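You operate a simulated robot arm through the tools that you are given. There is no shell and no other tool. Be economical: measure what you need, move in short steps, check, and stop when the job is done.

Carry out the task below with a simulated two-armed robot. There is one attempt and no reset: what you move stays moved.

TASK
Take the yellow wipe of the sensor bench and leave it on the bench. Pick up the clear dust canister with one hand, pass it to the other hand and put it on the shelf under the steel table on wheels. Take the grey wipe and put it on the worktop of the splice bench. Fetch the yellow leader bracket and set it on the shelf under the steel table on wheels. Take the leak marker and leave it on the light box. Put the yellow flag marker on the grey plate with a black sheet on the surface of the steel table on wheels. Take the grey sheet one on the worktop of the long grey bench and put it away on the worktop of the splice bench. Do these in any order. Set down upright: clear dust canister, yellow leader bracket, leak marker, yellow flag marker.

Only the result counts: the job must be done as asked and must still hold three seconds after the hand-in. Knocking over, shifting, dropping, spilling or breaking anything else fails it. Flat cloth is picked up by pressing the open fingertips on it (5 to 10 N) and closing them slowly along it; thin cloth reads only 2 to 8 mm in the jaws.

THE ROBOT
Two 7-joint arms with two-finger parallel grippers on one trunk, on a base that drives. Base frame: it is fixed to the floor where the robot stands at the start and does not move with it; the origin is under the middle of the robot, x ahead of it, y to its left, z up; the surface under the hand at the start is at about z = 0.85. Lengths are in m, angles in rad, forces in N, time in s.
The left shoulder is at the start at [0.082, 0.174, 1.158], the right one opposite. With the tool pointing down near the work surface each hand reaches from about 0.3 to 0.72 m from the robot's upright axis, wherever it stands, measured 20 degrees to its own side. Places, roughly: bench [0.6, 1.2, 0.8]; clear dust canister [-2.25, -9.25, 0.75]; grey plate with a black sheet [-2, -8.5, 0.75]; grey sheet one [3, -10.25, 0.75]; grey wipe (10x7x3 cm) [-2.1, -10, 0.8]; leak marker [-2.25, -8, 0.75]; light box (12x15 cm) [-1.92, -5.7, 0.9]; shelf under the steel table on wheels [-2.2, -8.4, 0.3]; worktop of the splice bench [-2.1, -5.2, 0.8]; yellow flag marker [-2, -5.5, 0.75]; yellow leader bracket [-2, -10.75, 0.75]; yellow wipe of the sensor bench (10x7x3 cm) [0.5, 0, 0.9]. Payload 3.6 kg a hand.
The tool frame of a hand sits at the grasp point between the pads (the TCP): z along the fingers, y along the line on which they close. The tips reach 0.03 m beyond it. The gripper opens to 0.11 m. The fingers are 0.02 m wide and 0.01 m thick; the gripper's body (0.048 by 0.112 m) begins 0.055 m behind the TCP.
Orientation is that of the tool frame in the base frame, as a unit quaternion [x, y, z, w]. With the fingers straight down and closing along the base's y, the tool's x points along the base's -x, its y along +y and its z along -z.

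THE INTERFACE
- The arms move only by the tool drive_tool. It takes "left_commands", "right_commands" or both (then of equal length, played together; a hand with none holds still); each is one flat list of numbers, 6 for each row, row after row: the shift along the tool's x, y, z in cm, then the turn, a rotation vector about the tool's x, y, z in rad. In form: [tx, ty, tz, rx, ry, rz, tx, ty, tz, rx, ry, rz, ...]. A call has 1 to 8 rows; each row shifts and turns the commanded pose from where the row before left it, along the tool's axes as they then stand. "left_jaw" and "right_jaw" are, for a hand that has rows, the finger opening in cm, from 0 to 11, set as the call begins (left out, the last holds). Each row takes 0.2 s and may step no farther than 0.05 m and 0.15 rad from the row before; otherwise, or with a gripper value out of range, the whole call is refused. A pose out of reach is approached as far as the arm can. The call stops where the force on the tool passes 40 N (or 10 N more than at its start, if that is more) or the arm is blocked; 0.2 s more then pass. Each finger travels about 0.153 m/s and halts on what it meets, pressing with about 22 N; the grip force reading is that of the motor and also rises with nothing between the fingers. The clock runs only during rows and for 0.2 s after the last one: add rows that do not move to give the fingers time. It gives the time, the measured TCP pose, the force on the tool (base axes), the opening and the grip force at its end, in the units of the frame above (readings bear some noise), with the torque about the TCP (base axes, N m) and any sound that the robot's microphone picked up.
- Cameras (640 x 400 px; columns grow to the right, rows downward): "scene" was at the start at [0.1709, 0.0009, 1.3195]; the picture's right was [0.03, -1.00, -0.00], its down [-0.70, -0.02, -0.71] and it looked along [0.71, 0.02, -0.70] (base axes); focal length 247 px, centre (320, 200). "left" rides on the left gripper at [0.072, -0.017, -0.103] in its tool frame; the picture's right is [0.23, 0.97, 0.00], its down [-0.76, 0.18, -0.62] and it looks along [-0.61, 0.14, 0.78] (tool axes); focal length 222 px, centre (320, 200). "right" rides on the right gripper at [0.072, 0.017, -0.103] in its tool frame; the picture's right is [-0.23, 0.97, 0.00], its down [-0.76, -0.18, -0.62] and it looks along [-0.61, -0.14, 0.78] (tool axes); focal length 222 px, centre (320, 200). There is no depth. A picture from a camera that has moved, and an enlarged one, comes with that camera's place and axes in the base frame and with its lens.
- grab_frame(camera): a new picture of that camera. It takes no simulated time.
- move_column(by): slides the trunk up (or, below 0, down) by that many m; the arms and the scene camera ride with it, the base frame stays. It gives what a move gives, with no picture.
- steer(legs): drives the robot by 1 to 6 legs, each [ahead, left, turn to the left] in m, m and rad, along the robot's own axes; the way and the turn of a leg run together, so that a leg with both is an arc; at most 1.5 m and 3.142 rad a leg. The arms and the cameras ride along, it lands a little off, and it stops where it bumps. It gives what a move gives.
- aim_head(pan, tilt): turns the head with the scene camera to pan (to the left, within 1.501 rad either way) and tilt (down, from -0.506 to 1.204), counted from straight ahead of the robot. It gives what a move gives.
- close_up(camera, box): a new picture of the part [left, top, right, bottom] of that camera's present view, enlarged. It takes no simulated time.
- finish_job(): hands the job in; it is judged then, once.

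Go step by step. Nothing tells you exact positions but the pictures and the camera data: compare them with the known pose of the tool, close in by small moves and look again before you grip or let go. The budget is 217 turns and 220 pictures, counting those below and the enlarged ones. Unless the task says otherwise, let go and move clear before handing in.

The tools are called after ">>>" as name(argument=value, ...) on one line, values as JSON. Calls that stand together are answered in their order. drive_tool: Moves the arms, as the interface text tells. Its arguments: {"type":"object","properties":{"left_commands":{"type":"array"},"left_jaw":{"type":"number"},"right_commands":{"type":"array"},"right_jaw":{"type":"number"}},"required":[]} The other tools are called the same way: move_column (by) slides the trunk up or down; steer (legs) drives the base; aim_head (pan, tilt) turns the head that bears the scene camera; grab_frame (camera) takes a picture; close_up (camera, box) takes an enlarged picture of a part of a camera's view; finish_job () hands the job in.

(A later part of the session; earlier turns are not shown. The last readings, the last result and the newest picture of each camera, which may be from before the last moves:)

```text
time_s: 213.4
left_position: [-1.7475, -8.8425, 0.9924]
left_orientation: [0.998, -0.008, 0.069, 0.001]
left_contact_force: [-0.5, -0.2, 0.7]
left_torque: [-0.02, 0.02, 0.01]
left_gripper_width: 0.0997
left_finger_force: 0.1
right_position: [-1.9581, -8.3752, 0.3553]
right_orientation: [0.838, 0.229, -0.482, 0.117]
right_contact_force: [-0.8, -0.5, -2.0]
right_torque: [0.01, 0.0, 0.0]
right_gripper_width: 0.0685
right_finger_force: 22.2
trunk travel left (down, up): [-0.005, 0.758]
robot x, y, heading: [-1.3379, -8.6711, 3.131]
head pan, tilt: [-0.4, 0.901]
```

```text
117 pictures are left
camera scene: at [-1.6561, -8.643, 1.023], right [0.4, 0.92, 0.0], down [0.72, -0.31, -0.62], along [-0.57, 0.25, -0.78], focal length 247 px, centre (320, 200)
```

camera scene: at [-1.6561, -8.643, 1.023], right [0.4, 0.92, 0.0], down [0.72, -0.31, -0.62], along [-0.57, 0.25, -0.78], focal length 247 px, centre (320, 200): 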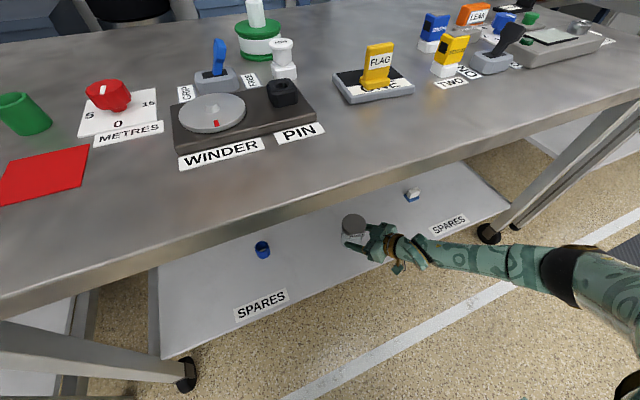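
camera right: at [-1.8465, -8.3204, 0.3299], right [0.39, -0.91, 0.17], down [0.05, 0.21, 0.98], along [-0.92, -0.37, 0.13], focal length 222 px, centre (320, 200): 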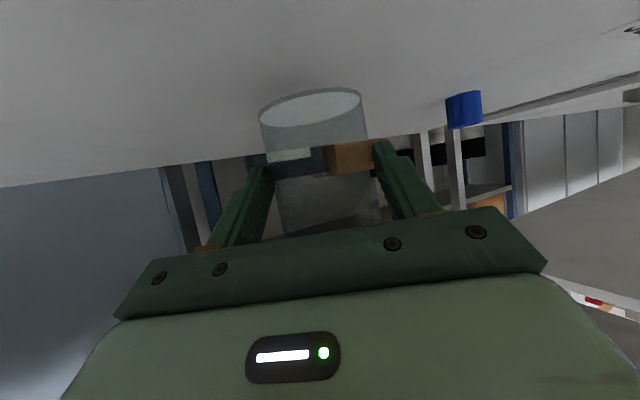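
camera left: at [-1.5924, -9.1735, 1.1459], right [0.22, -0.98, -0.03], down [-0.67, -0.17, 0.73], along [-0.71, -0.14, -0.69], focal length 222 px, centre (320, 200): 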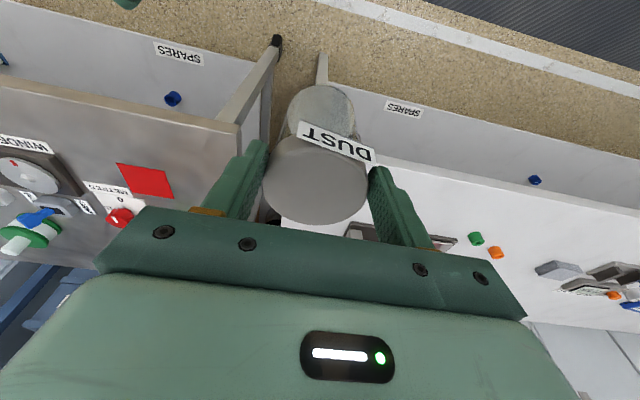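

>>> drive_tool(right_commands=[1.72, 0.05, 1.0, 0, 0, 0, 1.0, 0.03, 0.6, 0, 0, 0, 0, 0, 0, 0, 0, 0])

>>> drive_tool(right_commands=[0.6, 0.02, 0.35, 0, 0, 0, 0, 0, 0, 0, 0, 0])

>>> drive_tool(right_commands=[0.5, 0.02, 0.3, 0, 0, 0, 0, 0, 0, 0, 0, 0])

```text
time_s: 214.2
left_position: [-1.7465, -8.8402, 0.9943]
left_orientation: [0.998, -0.008, 0.068, 0.001]
left_contact_force: [-0.7, 0.0, 0.2]
left_torque: [0.0, -0.01, 0.0]
left_gripper_width: 0.0998
left_finger_force: 0.0
right_position: [-1.9578, -8.3757, 0.3229]
right_orientation: [0.837, 0.23, -0.482, 0.118]
right_contact_force: [0.0, 0.6, -0.1]
right_torque: [-0.03, -0.01, -0.03]
right_gripper_width: 0.0686
right_finger_force: 22.0
trunk travel left (down, up): [-0.005, 0.758]
robot x, y, heading: [-1.3412, -8.6781, 3.132]
head pan, tilt: [-0.4, 0.901]
```

```text
time_s: 214.8
left_position: [-1.7466, -8.8409, 0.9929]
left_orientation: [0.998, -0.007, 0.069, 0.001]
left_contact_force: [0.1, 0.2, -0.3]
left_torque: [-0.01, 0.01, 0.01]
left_gripper_width: 0.1002
left_finger_force: 0.0
right_position: [-1.9572, -8.3773, 0.3177]
right_orientation: [0.838, 0.229, -0.482, 0.117]
right_contact_force: [0.7, 0.1, -0.6]
right_torque: [0.0, -0.06, -0.01]
right_gripper_width: 0.0685
right_finger_force: 22.0
trunk travel left (down, up): [-0.005, 0.758]
robot x, y, heading: [-1.3379, -8.6743, 3.128]
head pan, tilt: [-0.4, 0.901]
```

```text
time_s: 215.4
left_position: [-1.7463, -8.8399, 0.9943]
left_orientation: [0.998, -0.008, 0.07, 0.002]
left_contact_force: [0.2, 0.5, 0.1]
left_torque: [-0.01, -0.01, -0.01]
left_gripper_width: 0.0998
left_finger_force: 0.1
right_position: [-1.9572, -8.3772, 0.3119]
right_orientation: [0.837, 0.23, -0.481, 0.119]
right_contact_force: [0.0, -1.6, -0.7]
right_torque: [0.01, 0.0, 0.0]
right_gripper_width: 0.0685
right_finger_force: 22.7
trunk travel left (down, up): [-0.005, 0.758]
robot x, y, heading: [-1.3386, -8.6725, 3.129]
head pan, tilt: [-0.4, 0.901]
```

>>> drive_tool(right_commands=[0.5, 0.02, 0.3, 0, 0, 0, 0, 0, 0, 0, 0, 0])

>>> drive_tool(right_commands=[0.4, 0.02, 0.25, 0, 0, 0, 0, 0, 0, 0, 0, 0])

>>> grab_frame(camera="right")

```text
time_s: 216.0
left_position: [-1.7453, -8.8405, 0.9938]
left_orientation: [0.998, -0.008, 0.068, 0.001]
left_contact_force: [0.3, -0.4, -0.1]
left_torque: [-0.01, -0.01, 0.01]
left_gripper_width: 0.1001
left_finger_force: 0.0
right_position: [-1.9594, -8.3765, 0.3094]
right_orientation: [0.836, 0.229, -0.484, 0.117]
right_contact_force: [-5.4, -1.2, 12.9]
right_torque: [-0.56, 0.19, -0.25]
right_gripper_width: 0.0686
right_finger_force: 22.1
trunk travel left (down, up): [-0.005, 0.758]
robot x, y, heading: [-1.3383, -8.6789, 3.129]
head pan, tilt: [-0.4, 0.901]
```

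```text
time_s: 216.6
left_position: [-1.7451, -8.8415, 0.993]
left_orientation: [0.998, -0.008, 0.069, 0.001]
left_contact_force: [-0.2, -0.3, -0.5]
left_torque: [0.03, -0.03, 0.01]
left_gripper_width: 0.0998
left_finger_force: 0.1
right_position: [-1.957, -8.3755, 0.3016]
right_orientation: [0.838, 0.228, -0.482, 0.116]
right_contact_force: [-2.1, -1.9, 14.4]
right_torque: [-0.63, 0.11, -0.08]
right_gripper_width: 0.0676
right_finger_force: 22.1
trunk travel left (down, up): [-0.005, 0.758]
robot x, y, heading: [-1.3415, -8.674, 3.13]
head pan, tilt: [-0.4, 0.901]
```

```text
116 pictures are left
camera right: at [-1.839, -8.328, 0.2911], right [0.39, -0.91, 0.17], down [0.05, 0.21, 0.98], along [-0.92, -0.37, 0.13], focal length 222 px, centre (320, 200)
```

right: 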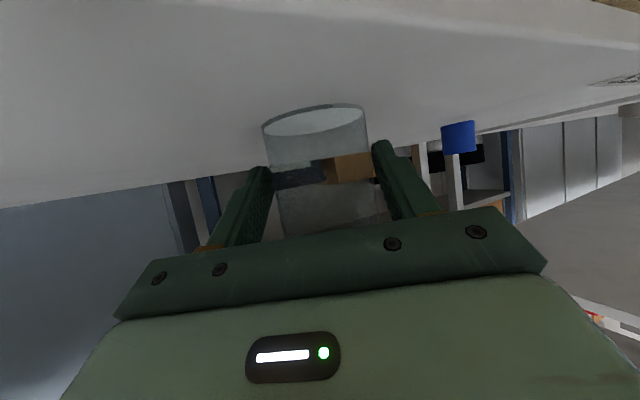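

Resting on the shelf. Open and withdraw along the finger direction.

>>> drive_tool(right_commands=[0, 0, 0, 0, 0, 0, 0, 0, 0, 0, 0, 0, 0, 0, 0, 0, 0, 0, 0, 0, -2, 0, 0, 0, 0, 0, -4, 0, 0, 0, 0, 0, -4, 0, 0, 0, 0, 0, -3, 0, 0, 0], right_jaw=10)

>>> grab_frame(camera="right")

>>> grab_frame(camera="scene")

```text
time_s: 218.2
left_position: [-1.7455, -8.8407, 0.9928]
left_orientation: [0.998, -0.008, 0.069, 0.001]
left_contact_force: [0.4, -0.1, 0.8]
left_torque: [-0.02, 0.0, -0.02]
left_gripper_width: 0.0999
left_finger_force: 0.1
right_position: [-1.8609, -8.3232, 0.3676]
right_orientation: [0.837, 0.23, -0.482, 0.118]
right_contact_force: [0.3, 0.5, 0.5]
right_torque: [-0.03, -0.02, 0.0]
right_gripper_width: 0.1003
right_finger_force: 0.1
trunk travel left (down, up): [-0.005, 0.758]
robot x, y, heading: [-1.3398, -8.6747, 3.125]
head pan, tilt: [-0.4, 0.901]
```

```text
115 pictures are left
camera right: at [-1.7419, -8.2734, 0.3567], right [0.39, -0.91, 0.17], down [0.05, 0.21, 0.98], along [-0.92, -0.37, 0.13], focal length 222 px, centre (320, 200)
```

right: 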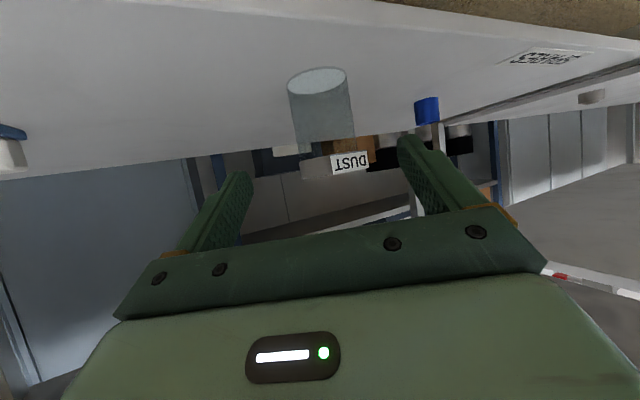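

```text
114 pictures are left
camera scene: at [-1.6553, -8.6431, 1.0234], right [0.4, 0.92, 0.0], down [0.72, -0.31, -0.62], along [-0.57, 0.25, -0.78], focal length 247 px, centre (320, 200)
```

scene: 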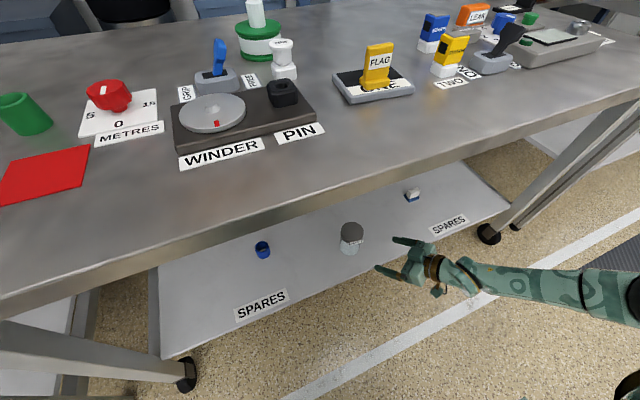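

The canister stands upright on the shelf. Back out, raise the trunk and strafe toward y −10.7 for the bracket and grey wipe.

>>> steer(legs=[[-0.4, 0, 0]])

>>> move_column(by=0.27)

>>> steer(legs=[[0, 1.0, 0], [0, 0.95, 0]])

>>> aim_head(pan=0, tilt=0.5)

>>> grab_frame(camera="scene")

```text
time_s: 220.7
left_position: [-1.3526, -8.8462, 0.9922]
left_orientation: [0.998, -0.008, 0.068, 0.001]
left_contact_force: [-0.1, 0.2, -0.6]
left_torque: [0.01, 0.01, -0.01]
left_gripper_width: 0.1
left_finger_force: 0.0
right_position: [-1.464, -8.3261, 0.3672]
right_orientation: [0.838, 0.229, -0.481, 0.117]
right_contact_force: [0.7, -0.6, 0.2]
right_torque: [0.0, -0.03, 0.01]
right_gripper_width: 0.1
right_finger_force: 0.1
trunk travel left (down, up): [-0.005, 0.758]
robot x, y, heading: [-0.9428, -8.6801, 3.135]
head pan, tilt: [-0.4, 0.901]
```

```text
time_s: 223.4
left_position: [-1.3503, -8.8465, 1.2646]
left_orientation: [0.998, -0.006, 0.065, 0.0]
left_contact_force: [0.7, 0.5, 0.0]
left_torque: [0.01, 0.0, 0.0]
left_gripper_width: 0.1001
left_finger_force: 0.0
right_position: [-1.4649, -8.3248, 0.6368]
right_orientation: [0.838, 0.228, -0.482, 0.117]
right_contact_force: [-0.1, -0.4, -0.7]
right_torque: [0.04, 0.01, -0.01]
right_gripper_width: 0.1001
right_finger_force: 0.1
trunk travel left (down, up): [-0.275, 0.488]
robot x, y, heading: [-0.9426, -8.6767, 3.134]
head pan, tilt: [-0.4, 0.901]
```

```text
time_s: 233.2
left_position: [-1.3753, -10.8063, 1.2664]
left_orientation: [0.998, -0.006, 0.064, 0.0]
left_contact_force: [0.1, 0.0, 0.3]
left_torque: [0.06, -0.05, 0.0]
left_gripper_width: 0.1002
left_finger_force: 0.0
right_position: [-1.49, -10.2883, 0.6366]
right_orientation: [0.838, 0.227, -0.482, 0.116]
right_contact_force: [-0.2, -0.2, -0.4]
right_torque: [0.01, -0.01, 0.03]
right_gripper_width: 0.1
right_finger_force: 0.1
trunk travel left (down, up): [-0.275, 0.488]
robot x, y, heading: [-0.9677, -10.6399, 3.128]
head pan, tilt: [-0.4, 0.901]
```

```text
time_s: 234.1
left_position: [-1.3742, -10.8059, 1.2648]
left_orientation: [0.998, -0.006, 0.064, 0.0]
left_contact_force: [-0.2, -0.5, 0.0]
left_torque: [0.01, 0.02, 0.01]
left_gripper_width: 0.1001
left_finger_force: 0.0
right_position: [-1.4894, -10.2878, 0.6358]
right_orientation: [0.838, 0.228, -0.483, 0.117]
right_contact_force: [-0.6, 0.4, -0.1]
right_torque: [0.0, 0.0, 0.05]
right_gripper_width: 0.0998
right_finger_force: 0.0
trunk travel left (down, up): [-0.275, 0.488]
robot x, y, heading: [-0.9732, -10.6394, 3.13]
head pan, tilt: [0.0, 0.499]
```

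```text
113 pictures are left
camera scene: at [-1.1519, -10.6396, 1.3437], right [0.01, 1.0, 0.0], down [0.48, -0.01, -0.88], along [-0.88, 0.01, -0.48], focal length 247 px, centre (320, 200)
```

scene: 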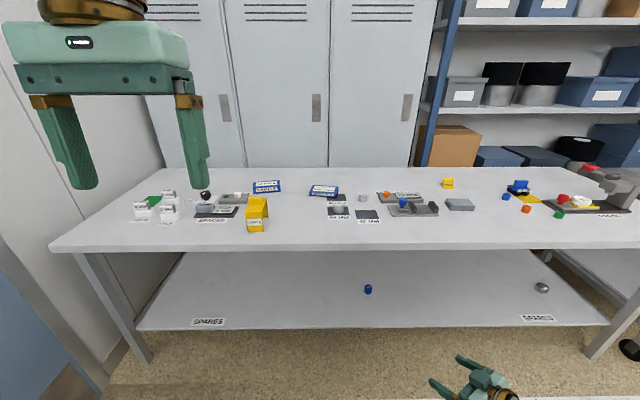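

>>> close_up(camera="scene", box=[110, 160, 310, 260])

>>> close_up(camera="scene", box=[300, 160, 500, 260])

```text
3.20 times, centred on (210, 210) of scene
camera zoom: at [-1.1519, -10.6396, 1.3437], right [0.01, 1.0, 0.0], down [0.48, -0.01, -0.88], along [-0.88, 0.01, -0.48], focal length 791 px, centre (672, 168)
```

zoom: 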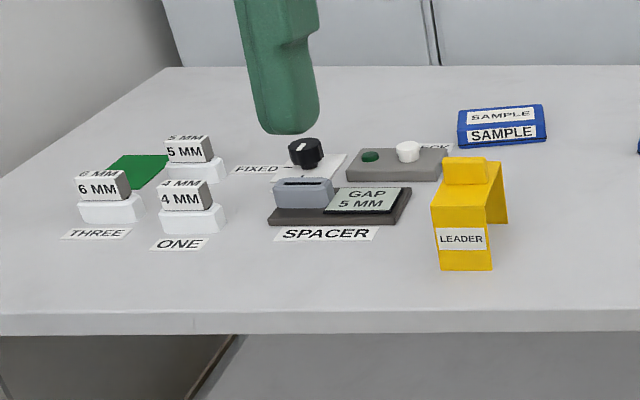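

```text
3.20 times, centred on (400, 210) of scene
camera zoom: at [-1.1519, -10.6396, 1.3437], right [0.01, 1.0, 0.0], down [0.48, -0.01, -0.88], along [-0.88, 0.01, -0.48], focal length 791 px, centre (64, 168)
```

zoom: 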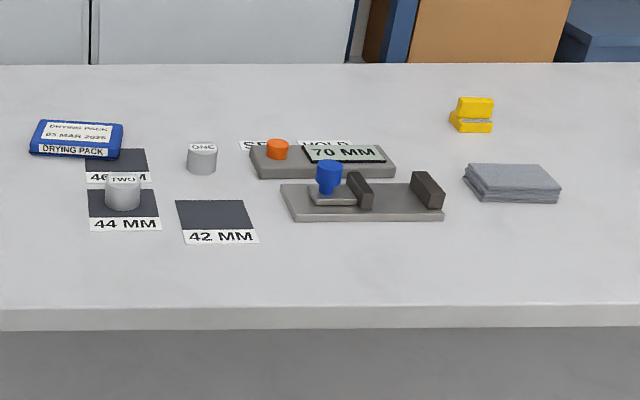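

The yellow LEADER bracket is an inverted U near (−1.93, −10.87); the grey wipe is at about y −10.1. I'll use the left hand, pitched forward like before, for the bracket (for the shelf), so set that pose first.

>>> drive_tool(left_commands=[-2.2, 2, 3.7, 0, 0, 0, -2.2, 2, 3.7, 0, 0, 0, -2.2, 2, 3.7, 0, 0, 0, -2.2, 2, 3.7, 0, 0, 0, -2.2, 2, 3.7, 0, 0, 0], right_commands=[-3.44, -0.1, -2.03, 0, 0, 0, -3.44, -0.1, -2.03, 0, 0, 0, -3.44, -0.1, -2.03, 0, 0, 0, -3.44, -0.1, -2.03, 0, 0, 0, -3.44, -0.1, -2.03, 0, 0, 0])

>>> drive_tool(left_commands=[0, 0, 0, 0, -0.146, 0, 0, 0, 0, 0, -0.146, 0, 0, 0, 0, 0, -0.146, 0, 0, 0, 0, 0, -0.146, 0, 0, 0, 0, 0, -0.146, 0, 0, 0, 0, 0, -0.146, 0, 0, 0, 0, 0, -0.146, 0, 0, 0, 0, 0, -0.146, 0], right_commands=[-3.44, -0.1, -2.03, 0, 0, 0, -3.44, -0.1, -2.03, 0, 0, 0, -3.44, -0.1, -2.03, 0, 0, 0, -3.44, -0.1, -2.03, 0, 0, 0, 0, 0, 0, 0, 0, 0, 0, 0, 0, 0, 0, 0, 0, 0, 0, 0, 0, 0, 0, 0, 0, 0, 0, 0])

>>> aim_head(pan=0.15, tilt=0.5)

>>> grab_frame(camera="scene")

```text
time_s: 235.3
left_position: [-1.4613, -10.9051, 1.0671]
left_orientation: [0.998, -0.006, 0.063, -0.001]
left_contact_force: [0.2, 0.8, 0.3]
left_torque: [0.01, -0.01, 0.04]
left_gripper_width: 0.1
left_finger_force: 0.0
right_position: [-1.4913, -10.2888, 0.8369]
right_orientation: [0.838, 0.228, -0.482, 0.117]
right_contact_force: [-0.7, 0.7, 0.6]
right_torque: [0.0, -0.04, 0.0]
right_gripper_width: 0.1
right_finger_force: 0.0
trunk travel left (down, up): [-0.275, 0.488]
robot x, y, heading: [-0.97, -10.6386, 3.127]
head pan, tilt: [0.0, 0.499]
```

```text
time_s: 237.1
left_position: [-1.4667, -10.8908, 1.096]
left_orientation: [0.872, -0.006, -0.49, -0.005]
left_contact_force: [1.2, 0.9, 0.0]
left_torque: [-0.01, 0.01, 0.04]
left_gripper_width: 0.0998
left_finger_force: 0.1
left hand out of reach, approached as far as the arm can: row 8
right_position: [-1.492, -10.2877, 0.9953]
right_orientation: [0.838, 0.227, -0.483, 0.116]
right_contact_force: [1.0, -2.0, -0.5]
right_torque: [-0.02, 0.01, 0.01]
right_gripper_width: 0.1001
right_finger_force: 0.1
trunk travel left (down, up): [-0.275, 0.488]
robot x, y, heading: [-0.9684, -10.6417, 3.126]
head pan, tilt: [0.0, 0.499]
```

```text
time_s: 237.8
left_position: [-1.4669, -10.8944, 1.0959]
left_orientation: [0.873, -0.006, -0.487, -0.005]
left_contact_force: [0.3, -0.4, -0.6]
left_torque: [0.01, 0.0, 0.01]
left_gripper_width: 0.0997
left_finger_force: 0.1
right_position: [-1.4916, -10.2894, 0.9949]
right_orientation: [0.838, 0.227, -0.483, 0.116]
right_contact_force: [-0.1, 0.2, 0.7]
right_torque: [-0.02, 0.04, -0.03]
right_gripper_width: 0.0999
right_finger_force: 0.0
trunk travel left (down, up): [-0.275, 0.488]
robot x, y, heading: [-0.9671, -10.6404, 3.129]
head pan, tilt: [0.15, 0.499]
```

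```text
110 pictures are left
camera scene: at [-1.151, -10.6535, 1.3438], right [-0.14, 0.99, 0.0], down [0.47, 0.07, -0.88], along [-0.87, -0.12, -0.48], focal length 247 px, centre (320, 200)
```

scene: 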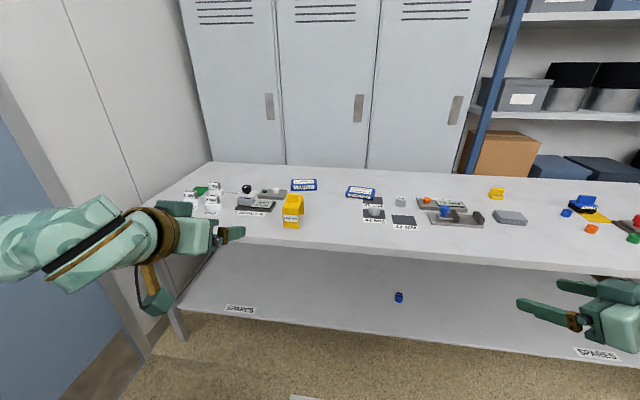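

Left hand is pitched forward (~58°). Try lowering it by the arm.

>>> drive_tool(left_commands=[3.4, 0, 2.1, 0, 0, 0, 3.4, 0, 2.1, 0, 0, 0, 3.4, 0, 2.1, 0, 0, 0])

```text
time_s: 238.6
left_position: [-1.4673, -10.8938, 1.096]
left_orientation: [0.873, -0.005, -0.488, -0.005]
left_contact_force: [0.1, 0.3, -0.2]
left_torque: [0.0, -0.03, 0.0]
left_gripper_width: 0.1
left_finger_force: 0.0
left hand out of reach, approached as far as the arm can: row 1, 2, 3
right_position: [-1.4925, -10.2883, 0.9947]
right_orientation: [0.838, 0.227, -0.484, 0.116]
right_contact_force: [-0.1, -0.8, 1.5]
right_torque: [0.0, 0.0, 0.02]
right_gripper_width: 0.1001
right_finger_force: 0.1
trunk travel left (down, up): [-0.275, 0.488]
robot x, y, heading: [-0.9702, -10.6411, 3.127]
head pan, tilt: [0.15, 0.499]
```

>>> drive_tool(left_commands=[-2.1, 0, 3.4, 0, 0, 0, -2.1, 0, 3.4, 0, 0, 0, -2.1, 0, 3.4, 0, 0, 0, 3.4, 0, 2.1, 0, 0, 0, 3.4, 0, 2.1, 0, 0, 0, 3.4, 0, 2.1, 0, 0, 0])

```text
time_s: 240.0
left_position: [-1.5867, -10.8924, 1.0495]
left_orientation: [0.868, -0.005, -0.497, -0.004]
left_contact_force: [0.1, -0.7, -0.2]
left_torque: [0.02, 0.04, 0.0]
left_gripper_width: 0.0996
left_finger_force: 0.0
left hand out of reach, approached as far as the arm can: row 5, 6
right_position: [-1.4917, -10.2898, 0.9958]
right_orientation: [0.838, 0.227, -0.483, 0.115]
right_contact_force: [0.6, 0.4, -0.8]
right_torque: [0.03, 0.01, -0.01]
right_gripper_width: 0.0997
right_finger_force: 0.1
trunk travel left (down, up): [-0.275, 0.488]
robot x, y, heading: [-0.9703, -10.6427, 3.123]
head pan, tilt: [0.15, 0.499]
```

The limit is relative to the shoulder, so lower the trunk 0.19 m instead.

>>> move_column(by=-0.19)

>>> grab_frame(camera="scene")

>>> grab_frame(camera="left")

```text
time_s: 242.1
left_position: [-1.6255, -10.8902, 0.75]
left_orientation: [0.915, -0.004, -0.403, -0.003]
left_contact_force: [0.3, -0.9, -0.5]
left_torque: [0.03, 0.02, 0.0]
left_gripper_width: 0.1
left_finger_force: 0.0
right_position: [-1.5206, -10.2889, 0.6995]
right_orientation: [0.889, 0.211, -0.381, 0.143]
right_contact_force: [0.2, 0.6, 0.0]
right_torque: [0.0, -0.02, 0.01]
right_gripper_width: 0.0999
right_finger_force: 0.1
trunk travel left (down, up): [-0.085, 0.678]
robot x, y, heading: [-0.9702, -10.6405, 3.127]
head pan, tilt: [0.15, 0.499]
```

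```text
109 pictures are left
camera scene: at [-1.2559, -10.652, 1.1442], right [-0.14, 0.99, 0.0], down [0.47, 0.07, -0.88], along [-0.87, -0.12, -0.48], focal length 247 px, centre (320, 200)
```

scene: 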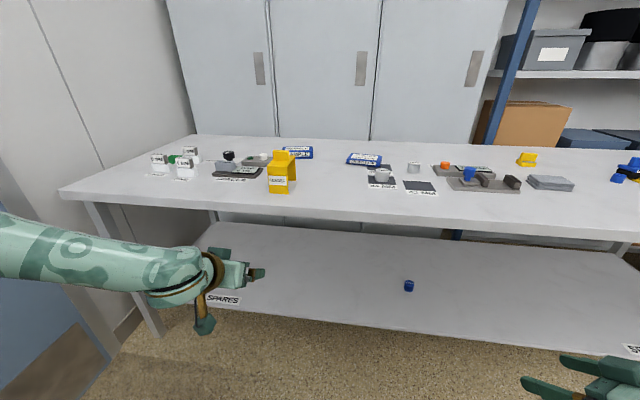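

```text
108 pictures are left
camera left: at [-1.4994, -10.8754, 0.7654], right [0.14, -0.98, -0.17], down [-0.06, -0.18, 0.98], along [-0.99, -0.13, -0.08], focal length 222 px, centre (320, 200)
```

left: 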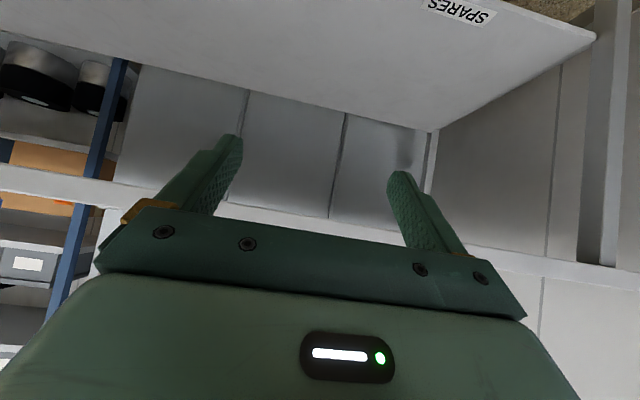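

The torso leans as it lowers; hand pitch is now 47°, which is fine. Zoom on the bracket for its dimensions.

>>> close_up(camera="scene", box=[225, 130, 335, 210])

>>> close_up(camera="scene", box=[390, 130, 640, 230])

```text
5.00 times, centred on (280, 170) of scene
camera zoom: at [-1.2559, -10.652, 1.1442], right [-0.14, 0.99, 0.0], down [0.47, 0.07, -0.88], along [-0.87, -0.12, -0.48], focal length 1236 px, centre (520, 350)
```

zoom: 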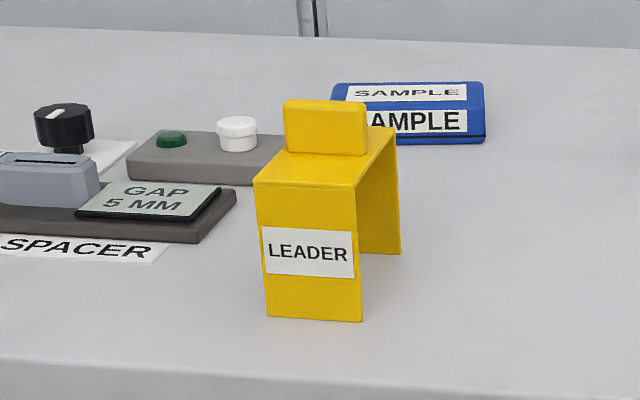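

```text
2.56 times, centred on (515, 180) of scene
camera zoom: at [-1.2559, -10.652, 1.1442], right [-0.14, 0.99, 0.0], down [0.47, 0.07, -0.88], along [-0.87, -0.12, -0.48], focal length 633 px, centre (-179, 251)
```

zoom: 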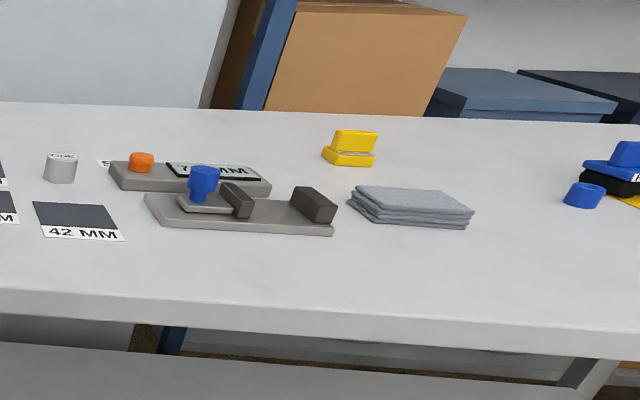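

Bracket: 5.9 cm wide (y −10.896…−10.838), body x −1.903…−2.008, top z 0.886 with a handle above. I'll grip its sides. Raise both hands, then drive closer.

>>> drive_tool(left_commands=[-2.9, -0.8, -2.65, 0, 0, 0, -2.9, -0.8, -2.65, 0, 0, 0, -2.9, -0.7, -2.65, 0, 0, 0, 0, 0, 0, 0, 0, 0, 0, 0, 0, 0, 0, 0, 0, 0, 0, 0, 0, 0], right_commands=[-2.95, 0.37, -2.68, 0, 0, 0, -2.95, 0.37, -2.68, 0, 0, 0, -2.95, 0.37, -2.68, 0, 0, 0, -2.95, 0.37, -2.68, 0, 0, 0, -2.95, 0.37, -2.68, 0, 0, 0, -2.95, 0.37, -2.68, 0, 0, 0], left_jaw=8.2)

>>> steer(legs=[[0.2, 0, 0]])

>>> grab_frame(camera="scene")

>>> grab_frame(camera="left")

```text
time_s: 243.5
left_position: [-1.6253, -10.867, 0.8672]
left_orientation: [0.916, -0.004, -0.402, -0.003]
left_contact_force: [-0.1, 1.1, 0.5]
left_torque: [0.01, 0.0, 0.02]
left_gripper_width: 0.082
left_finger_force: 0.0
right_position: [-1.532, -10.3511, 0.9134]
right_orientation: [0.89, 0.21, -0.38, 0.142]
right_contact_force: [0.7, 0.0, -1.0]
right_torque: [0.0, 0.01, 0.0]
right_gripper_width: 0.1
right_finger_force: 0.1
right hand out of reach, approached as far as the arm can: row 1, 2, 3, 4, 5, 6
trunk travel left (down, up): [-0.085, 0.678]
robot x, y, heading: [-0.9706, -10.6418, 3.128]
head pan, tilt: [0.15, 0.499]
```

```text
time_s: 245.1
left_position: [-1.8276, -10.8645, 0.8665]
left_orientation: [0.915, -0.006, -0.402, -0.004]
left_contact_force: [-0.1, 0.3, 0.6]
left_torque: [0.02, -0.01, 0.01]
left_gripper_width: 0.0821
left_finger_force: 0.1
right_position: [-1.7331, -10.3477, 0.9116]
right_orientation: [0.889, 0.209, -0.381, 0.142]
right_contact_force: [-0.7, -0.8, -0.7]
right_torque: [-0.01, -0.02, 0.01]
right_gripper_width: 0.0998
right_finger_force: 0.0
trunk travel left (down, up): [-0.085, 0.678]
robot x, y, heading: [-1.1728, -10.6391, 3.128]
head pan, tilt: [0.15, 0.499]
```

```text
105 pictures are left
camera scene: at [-1.4582, -10.6487, 1.1436], right [-0.14, 0.99, 0.0], down [0.48, 0.06, -0.88], along [-0.87, -0.12, -0.48], focal length 247 px, centre (320, 200)
```

scene: 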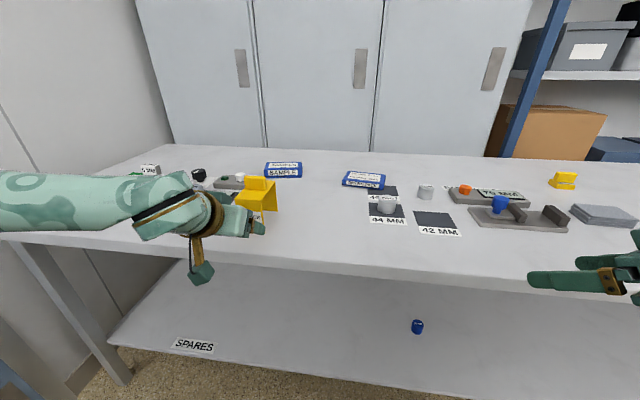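

```text
104 pictures are left
camera left: at [-1.7019, -10.8492, 0.8824], right [0.14, -0.98, -0.17], down [-0.06, -0.18, 0.98], along [-0.99, -0.13, -0.08], focal length 222 px, centre (320, 200)
```

left: 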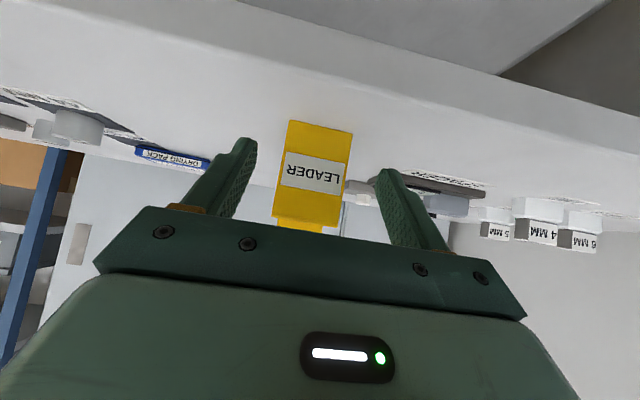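

Centred on the bracket (y −10.864). Advance 11 cm so the fingers straddle it.

>>> drive_tool(left_commands=[-1.86, 0, 2.02, 0, 0, 0, -1.86, 0, 2.02, 0, 0, 0, -1.86, 0, 2.02, 0, 0, 0, -1.86, 0, 2.02, 0, 0, 0, 0, 0, 0, 0, 0, 0])

>>> grab_frame(camera="left")

>>> close_up(camera="scene", box=[150, 130, 350, 290])

```text
time_s: 246.3
left_position: [-1.9375, -10.8629, 0.8678]
left_orientation: [0.916, -0.006, -0.402, -0.004]
left_contact_force: [-0.2, 0.3, -0.6]
left_torque: [0.0, 0.0, -0.01]
left_gripper_width: 0.082
left_finger_force: 0.2
right_position: [-1.7331, -10.348, 0.9126]
right_orientation: [0.89, 0.208, -0.38, 0.141]
right_contact_force: [0.3, -1.4, 0.9]
right_torque: [0.03, 0.01, -0.01]
right_gripper_width: 0.0998
right_finger_force: 0.0
trunk travel left (down, up): [-0.085, 0.678]
robot x, y, heading: [-1.1708, -10.638, 3.123]
head pan, tilt: [0.15, 0.499]
```

```text
103 pictures are left
camera left: at [-1.8112, -10.8478, 0.883], right [0.14, -0.98, -0.17], down [-0.06, -0.18, 0.98], along [-0.99, -0.13, -0.08], focal length 222 px, centre (320, 200)
```

left: 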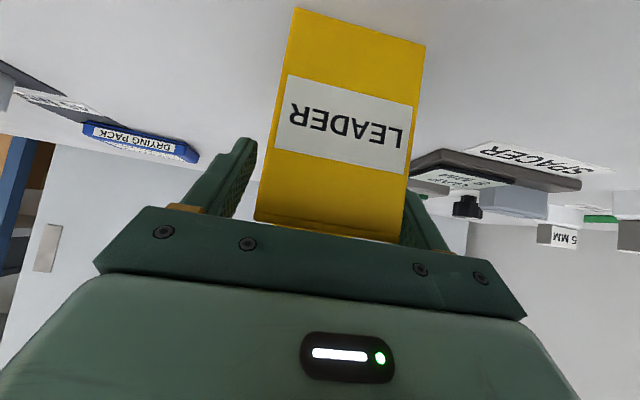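

```text
2.50 times, centred on (250, 210) of scene
camera zoom: at [-1.4573, -10.6487, 1.1439], right [-0.14, 0.99, 0.0], down [0.47, 0.06, -0.88], along [-0.87, -0.12, -0.48], focal length 618 px, centre (495, 175)
```

zoom: 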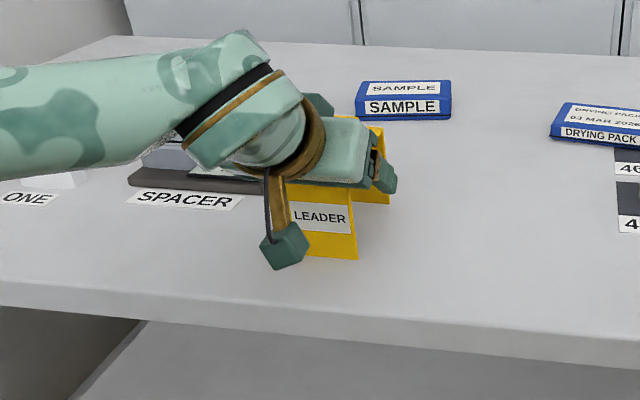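

Centred. Close on the bracket and lift.

>>> drive_tool(left_commands=[0, 0, 0, 0, 0, 0, 0, 0, 0, 0, 0, 0, 0, 0, 0, 0, 0, 0], left_jaw=4)

>>> drive_tool(left_commands=[-1.5, 0, -1.35, 0, 0, 0, -2.2, 0, -2, 0, 0, 0, -2.2, 0, -2, 0, 0, 0])

>>> grab_frame(camera="left")

>>> grab_frame(camera="scene")

```text
time_s: 247.1
left_position: [-1.9373, -10.862, 0.8679]
left_orientation: [0.916, -0.006, -0.402, -0.004]
left_contact_force: [-0.7, -0.2, -0.4]
left_torque: [0.04, 0.08, 0.01]
left_gripper_width: 0.0596
left_finger_force: 22.3
right_position: [-1.7333, -10.3477, 0.9117]
right_orientation: [0.89, 0.208, -0.381, 0.141]
right_contact_force: [-0.7, 0.2, 0.1]
right_torque: [-0.01, 0.0, -0.01]
right_gripper_width: 0.1001
right_finger_force: 0.0
trunk travel left (down, up): [-0.085, 0.678]
robot x, y, heading: [-1.1711, -10.6406, 3.129]
head pan, tilt: [0.15, 0.499]
```

```text
time_s: 247.9
left_position: [-1.9355, -10.863, 0.9463]
left_orientation: [0.916, -0.006, -0.402, -0.004]
left_contact_force: [0.4, 0.5, -1.6]
left_torque: [-0.02, -0.02, -0.01]
left_gripper_width: 0.0601
left_finger_force: 22.0
right_position: [-1.7325, -10.3462, 0.9114]
right_orientation: [0.889, 0.208, -0.381, 0.142]
right_contact_force: [0.5, 0.6, 0.3]
right_torque: [-0.01, -0.02, -0.02]
right_gripper_width: 0.1
right_finger_force: 0.1
trunk travel left (down, up): [-0.085, 0.678]
robot x, y, heading: [-1.1706, -10.6374, 3.126]
head pan, tilt: [0.15, 0.499]
```

```text
101 pictures are left
camera left: at [-1.8113, -10.8473, 0.9621], right [0.14, -0.98, -0.17], down [-0.06, -0.18, 0.98], along [-0.99, -0.13, -0.08], focal length 222 px, centre (320, 200)
```

left: 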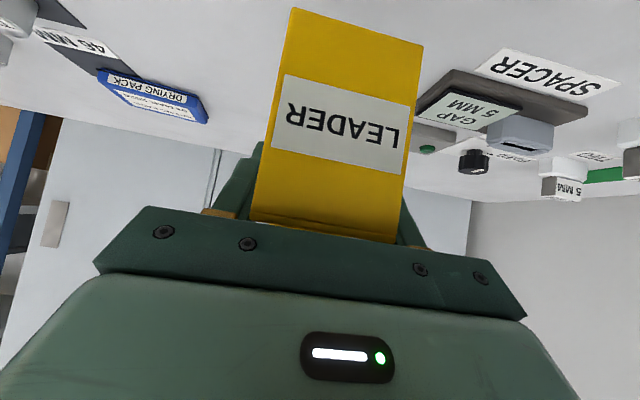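

```text
100 pictures are left
camera scene: at [-1.4572, -10.6486, 1.144], right [-0.14, 0.99, 0.0], down [0.47, 0.06, -0.88], along [-0.87, -0.12, -0.48], focal length 247 px, centre (320, 200)
```

scene: 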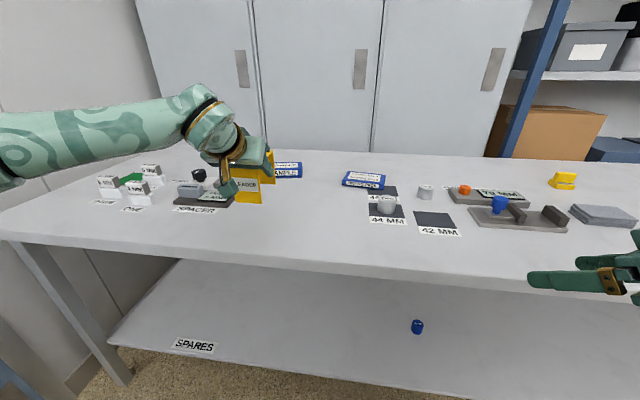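

Bracket held. Back off and strafe to the steel table.

>>> steer(legs=[[-0.3, 0, 0], [0, -1.2, 0], [0, -1.13, 0]])

>>> drive_tool(left_commands=[0, 0, 0, 0.11, 0, 0.102, 0, 0, 0, 0.11, 0, 0.102, 0, 0, 0, 0.11, 0, 0.102, 2.95, 0, 2.7, 0, 0, 0, 2.95, 0, 2.7, 0, 0, 0, 2.95, 0, 2.7, 0, 0, 0])

```text
time_s: 261.0
left_position: [-1.5905, -8.5337, 0.9463]
left_orientation: [0.916, -0.01, -0.401, -0.005]
left_contact_force: [0.2, -0.1, -0.5]
left_torque: [0.0, 0.02, -0.01]
left_gripper_width: 0.0593
left_finger_force: 22.3
right_position: [-1.3819, -8.0191, 0.9111]
right_orientation: [0.891, 0.205, -0.381, 0.14]
right_contact_force: [0.3, 0.1, 0.3]
right_torque: [-0.01, 0.02, 0.02]
right_gripper_width: 0.0998
right_finger_force: 0.0
trunk travel left (down, up): [-0.085, 0.678]
robot x, y, heading: [-0.8227, -8.3144, 3.117]
head pan, tilt: [0.15, 0.499]
```

```text
time_s: 262.4
left_position: [-1.5918, -8.5319, 0.8249]
left_orientation: [0.9, -0.17, -0.396, -0.074]
left_contact_force: [-1.3, -0.5, -0.6]
left_torque: [-0.05, 0.01, -0.03]
left_gripper_width: 0.0595
left_finger_force: 22.3
left hand out of reach, approached as far as the arm can: row 3
right_position: [-1.3828, -8.0196, 0.9114]
right_orientation: [0.891, 0.205, -0.381, 0.14]
right_contact_force: [0.3, -0.8, -0.5]
right_torque: [0.03, 0.03, 0.01]
right_gripper_width: 0.1
right_finger_force: 0.1
trunk travel left (down, up): [-0.085, 0.678]
robot x, y, heading: [-0.8208, -8.3141, 3.119]
head pan, tilt: [0.15, 0.499]
```

Keep upright and lower the left hand.

>>> drive_tool(left_commands=[2.95, 0, 2.7, 0, 0, 0, 2.95, 0, 2.7, 0, 0, 0, 2.95, 0, 2.7, 0, 0, 0, 2.95, 0, 2.7, 0, 0, 0, 2.95, 0, 2.7, 0, 0, 0, 2.95, 0, 2.7, 0, 0, 0, 2.95, 0, 2.7, 0, 0, 0, 2.95, 0, 2.7, 0, 0, 0])

>>> aim_head(pan=0.3, tilt=0.7)

>>> grab_frame(camera="scene")

```text
time_s: 264.2
left_position: [-1.5889, -8.5334, 0.5043]
left_orientation: [0.9, -0.169, -0.395, -0.075]
left_contact_force: [0.2, 0.6, -1.5]
left_torque: [0.01, -0.01, -0.01]
left_gripper_width: 0.0597
left_finger_force: 22.0
right_position: [-1.3811, -8.0197, 0.9124]
right_orientation: [0.891, 0.205, -0.381, 0.14]
right_contact_force: [-0.3, 0.0, 0.4]
right_torque: [0.01, -0.02, 0.0]
right_gripper_width: 0.1
right_finger_force: 0.0
trunk travel left (down, up): [-0.085, 0.678]
robot x, y, heading: [-0.822, -8.3137, 3.118]
head pan, tilt: [0.15, 0.499]
```

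```text
time_s: 264.9
left_position: [-1.5894, -8.5326, 0.505]
left_orientation: [0.9, -0.169, -0.396, -0.074]
left_contact_force: [-0.1, 0.7, -1.0]
left_torque: [0.01, 0.0, 0.0]
left_gripper_width: 0.0596
left_finger_force: 21.8
right_position: [-1.3821, -8.019, 0.9122]
right_orientation: [0.891, 0.204, -0.381, 0.14]
right_contact_force: [-1.0, -0.7, -0.2]
right_torque: [0.02, 0.03, -0.01]
right_gripper_width: 0.1001
right_finger_force: 0.1
trunk travel left (down, up): [-0.085, 0.678]
robot x, y, heading: [-0.8214, -8.3182, 3.12]
head pan, tilt: [0.3, 0.7]
```

```text
99 pictures are left
camera scene: at [-1.1004, -8.3345, 1.1262], right [-0.27, 0.96, 0.0], down [0.62, 0.18, -0.76], along [-0.74, -0.21, -0.64], focal length 247 px, centre (320, 200)
```

scene: 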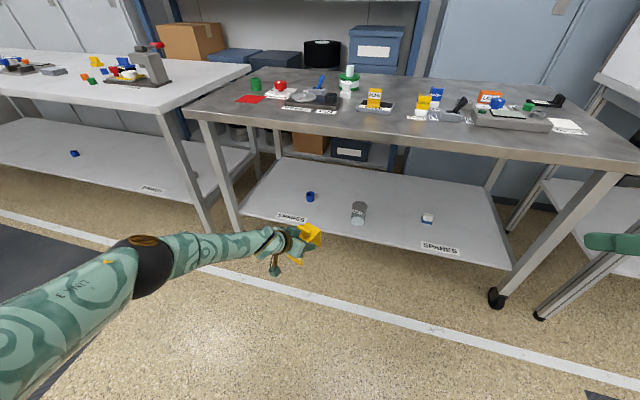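

Pull the hand in 12 cm and lower another 12 cm.

>>> drive_tool(left_commands=[2.5, -1.47, -2.75, 0, 0, 0, 2.5, -1.47, -2.75, 0, 0, 0, 2.5, -1.47, -2.75, 0, 0, 0, 2.95, 0, 2.7, 0, 0, 0, 2.95, 0, 2.7, 0, 0, 0, 2.95, 0, 2.7, 0, 0, 0])

```text
time_s: 266.3
left_position: [-1.4694, -8.5375, 0.3831]
left_orientation: [0.9, -0.168, -0.396, -0.074]
left_contact_force: [-0.6, 1.1, -0.8]
left_torque: [-0.01, 0.01, 0.01]
left_gripper_width: 0.0595
left_finger_force: 22.5
left hand out of reach, approached as far as the arm can: row 3
right_position: [-1.3816, -8.0191, 0.9112]
right_orientation: [0.891, 0.205, -0.381, 0.14]
right_contact_force: [1.1, -0.1, 0.3]
right_torque: [-0.01, 0.01, 0.0]
right_gripper_width: 0.1001
right_finger_force: 0.0
trunk travel left (down, up): [-0.085, 0.678]
robot x, y, heading: [-0.8208, -8.3158, 3.12]
head pan, tilt: [0.3, 0.7]
```

Now move the right hand up and back so it can't touch the table items when I drive in.

>>> drive_tool(right_commands=[0, 0, 0, 0, 0.15, 0, 0, 0, 0, 0, 0.15, 0, 0, 0, 0, 0, 0.15, 0, 0, 0, 0, 0, 0.15, 0, 0, 0, 0, 0, 0.15, 0, 0, 0, -4, 0, 0, 0, 0, 0, -4, 0, 0, 0, 0, 0, -4, 0, 0, 0])

>>> drive_tool(right_commands=[3, 0, -2, 0, 0, 0, 3, 0, -2, 0, 0, 0, 3, 0, -2, 0, 0, 0, 3, 0, 0, 0, 0, 0])

```text
time_s: 268.1
left_position: [-1.4693, -8.5371, 0.3833]
left_orientation: [0.9, -0.168, -0.395, -0.074]
left_contact_force: [0.7, 0.6, -0.9]
left_torque: [-0.01, 0.01, -0.03]
left_gripper_width: 0.0594
left_finger_force: 22.1
right_position: [-1.3634, -8.0975, 0.8651]
right_orientation: [0.964, 0.233, -0.103, 0.072]
right_contact_force: [0.8, 0.3, 0.1]
right_torque: [0.01, -0.01, 0.0]
right_gripper_width: 0.1
right_finger_force: 0.0
right hand out of reach, approached as far as the arm can: row 1, 2, 3, 4, 5, 6, 7, 8
trunk travel left (down, up): [-0.085, 0.678]
robot x, y, heading: [-0.8234, -8.3148, 3.119]
head pan, tilt: [0.3, 0.7]
```

```text
time_s: 269.1
left_position: [-1.4679, -8.5381, 0.3834]
left_orientation: [0.899, -0.169, -0.396, -0.074]
left_contact_force: [-0.5, -0.1, -1.3]
left_torque: [-0.02, 0.01, 0.01]
left_gripper_width: 0.0596
left_finger_force: 21.6
right_position: [-1.2512, -8.0524, 0.881]
right_orientation: [0.964, 0.233, -0.103, 0.072]
right_contact_force: [0.9, 0.0, 0.4]
right_torque: [-0.04, 0.0, 0.0]
right_gripper_width: 0.1
right_finger_force: 0.0
right hand out of reach, approached as far as the arm can: row 1, 2, 3, 4
trunk travel left (down, up): [-0.085, 0.678]
robot x, y, heading: [-0.8212, -8.3147, 3.12]
head pan, tilt: [0.3, 0.7]
```

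>>> drive_tool(right_commands=[0, 0, 0, 0, 0, 0.15, 0, 0, 0, 0, 0, 0.15, 0, 0, 0, 0, 0, 0.15, 0, 0, -4, 0, 0, 0, 0, 0, -4, 0, 0, 0, 0, 0, -4, 0, 0, 0, 0, 0, -4, 0, 0, 0])

>>> grab_frame(camera="scene")

```text
time_s: 270.7
left_position: [-1.4693, -8.5374, 0.384]
left_orientation: [0.9, -0.17, -0.395, -0.075]
left_contact_force: [0.0, 0.4, -0.7]
left_torque: [0.0, 0.0, 0.01]
left_gripper_width: 0.0592
left_finger_force: 21.8
right_position: [-1.2266, -8.0248, 1.0369]
right_orientation: [0.992, 0.012, -0.084, 0.093]
right_contact_force: [-0.6, -0.5, 0.5]
right_torque: [-0.01, -0.03, 0.01]
right_gripper_width: 0.1
right_finger_force: 0.0
trunk travel left (down, up): [-0.085, 0.678]
robot x, y, heading: [-0.8235, -8.3147, 3.12]
head pan, tilt: [0.3, 0.7]
```

```text
98 pictures are left
camera scene: at [-1.1, -8.3347, 1.1263], right [-0.27, 0.96, 0.0], down [0.62, 0.18, -0.76], along [-0.74, -0.21, -0.64], focal length 247 px, centre (320, 200)
```

scene: 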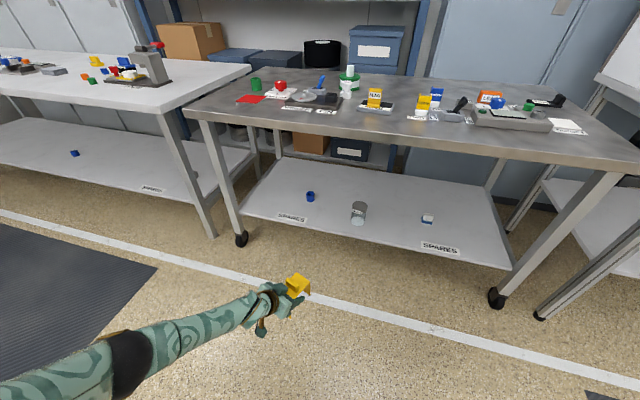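

Drive forward under the table.

>>> steer(legs=[[0.38, 0.04, 0]])

>>> aim_head(pan=0.3, tilt=0.95)

>>> grab_frame(camera="scene")

>>> grab_frame(camera="left")

```text
time_s: 273.1
left_position: [-1.8486, -8.5678, 0.3821]
left_orientation: [0.9, -0.169, -0.395, -0.074]
left_contact_force: [0.7, 0.2, -0.9]
left_torque: [-0.03, 0.02, -0.03]
left_gripper_width: 0.0599
left_finger_force: 21.6
right_position: [-1.607, -8.0538, 1.0354]
right_orientation: [0.992, 0.012, -0.082, 0.094]
right_contact_force: [-0.4, -0.4, 0.0]
right_torque: [0.01, -0.01, -0.04]
right_gripper_width: 0.1001
right_finger_force: 0.2
trunk travel left (down, up): [-0.085, 0.678]
robot x, y, heading: [-1.2044, -8.342, 3.116]
head pan, tilt: [0.3, 0.7]
```

```text
time_s: 273.9
left_position: [-1.8491, -8.5679, 0.3837]
left_orientation: [0.9, -0.169, -0.395, -0.074]
left_contact_force: [0.4, 0.3, -0.8]
left_torque: [0.03, -0.01, -0.01]
left_gripper_width: 0.0595
left_finger_force: 21.9
right_position: [-1.6064, -8.0545, 1.0355]
right_orientation: [0.992, 0.012, -0.083, 0.093]
right_contact_force: [0.1, -0.6, 0.5]
right_torque: [0.0, 0.02, 0.0]
right_gripper_width: 0.1
right_finger_force: 0.2
trunk travel left (down, up): [-0.085, 0.678]
robot x, y, heading: [-1.205, -8.3449, 3.118]
head pan, tilt: [0.3, 0.949]
```

```text
97 pictures are left
camera scene: at [-1.4692, -8.3622, 1.1064], right [-0.27, 0.96, 0.0], down [0.78, 0.22, -0.58], along [-0.56, -0.16, -0.81], focal length 247 px, centre (320, 200)
```

scene: 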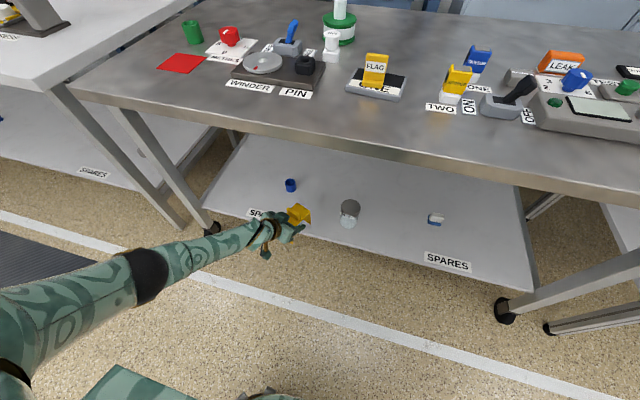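

```text
96 pictures are left
camera left: at [-1.7266, -8.598, 0.3987], right [-0.21, -0.96, -0.17], down [-0.12, -0.15, 0.98], along [-0.97, 0.23, -0.08], focal length 222 px, centre (320, 200)
```

left: 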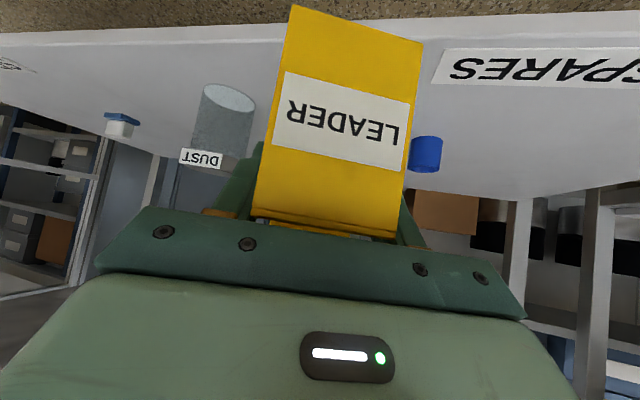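

>>> steer(legs=[[0.1, 0, 0]])

>>> drive_tool(left_commands=[1.5, 0, 1.35, 0, 0, 0, 1.1, 0, 1.0, 0, 0, 0, 0, 0, 0, 0, 0, 0])

>>> grab_frame(camera="left")

>>> grab_frame(camera="scene")

```text
time_s: 275.0
left_position: [-1.9505, -8.5649, 0.3815]
left_orientation: [0.9, -0.169, -0.395, -0.075]
left_contact_force: [-0.2, -0.8, -0.7]
left_torque: [-0.02, 0.01, -0.01]
left_gripper_width: 0.0595
left_finger_force: 22.0
right_position: [-1.7084, -8.0516, 1.0362]
right_orientation: [0.992, 0.012, -0.085, 0.093]
right_contact_force: [0.6, 0.0, 0.7]
right_torque: [0.01, -0.03, -0.02]
right_gripper_width: 0.1002
right_finger_force: 0.1
trunk travel left (down, up): [-0.085, 0.678]
robot x, y, heading: [-1.3003, -8.3413, 3.119]
head pan, tilt: [0.3, 0.949]
```

```text
time_s: 275.8
left_position: [-1.9493, -8.5659, 0.3479]
left_orientation: [0.9, -0.169, -0.396, -0.075]
left_contact_force: [-0.4, 0.9, -1.3]
left_torque: [-0.01, -0.02, -0.04]
left_gripper_width: 0.0594
left_finger_force: 22.5
right_position: [-1.7086, -8.0511, 1.0363]
right_orientation: [0.992, 0.013, -0.085, 0.093]
right_contact_force: [0.0, -0.2, -0.4]
right_torque: [-0.02, 0.01, -0.01]
right_gripper_width: 0.0998
right_finger_force: 0.0
trunk travel left (down, up): [-0.085, 0.678]
robot x, y, heading: [-1.304, -8.3436, 3.116]
head pan, tilt: [0.3, 0.949]
```

```text
95 pictures are left
camera left: at [-1.8267, -8.596, 0.364], right [-0.21, -0.96, -0.17], down [-0.12, -0.15, 0.98], along [-0.97, 0.23, -0.08], focal length 222 px, centre (320, 200)
```

left: 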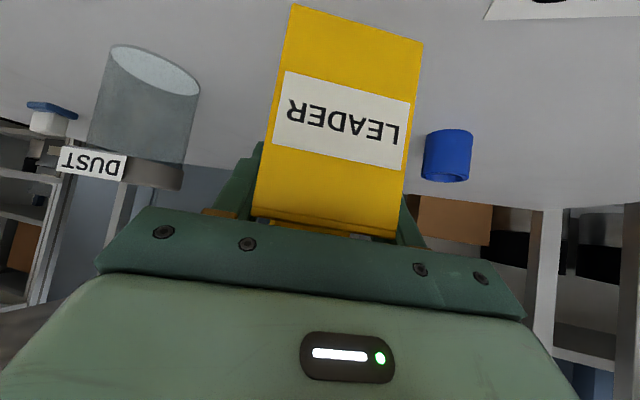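

```text
94 pictures are left
camera scene: at [-1.5695, -8.3599, 1.1064], right [-0.27, 0.96, 0.0], down [0.78, 0.22, -0.58], along [-0.56, -0.16, -0.81], focal length 247 px, centre (320, 200)
```

scene: 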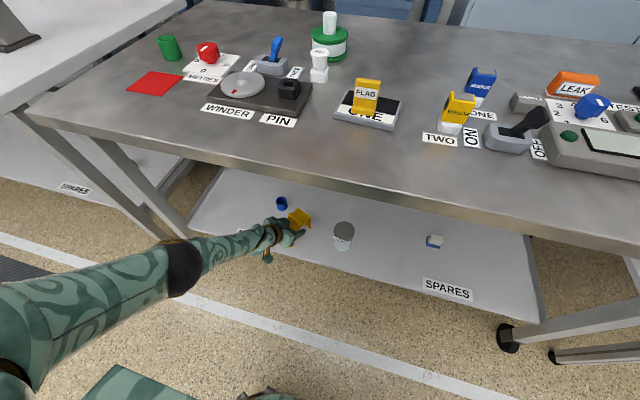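

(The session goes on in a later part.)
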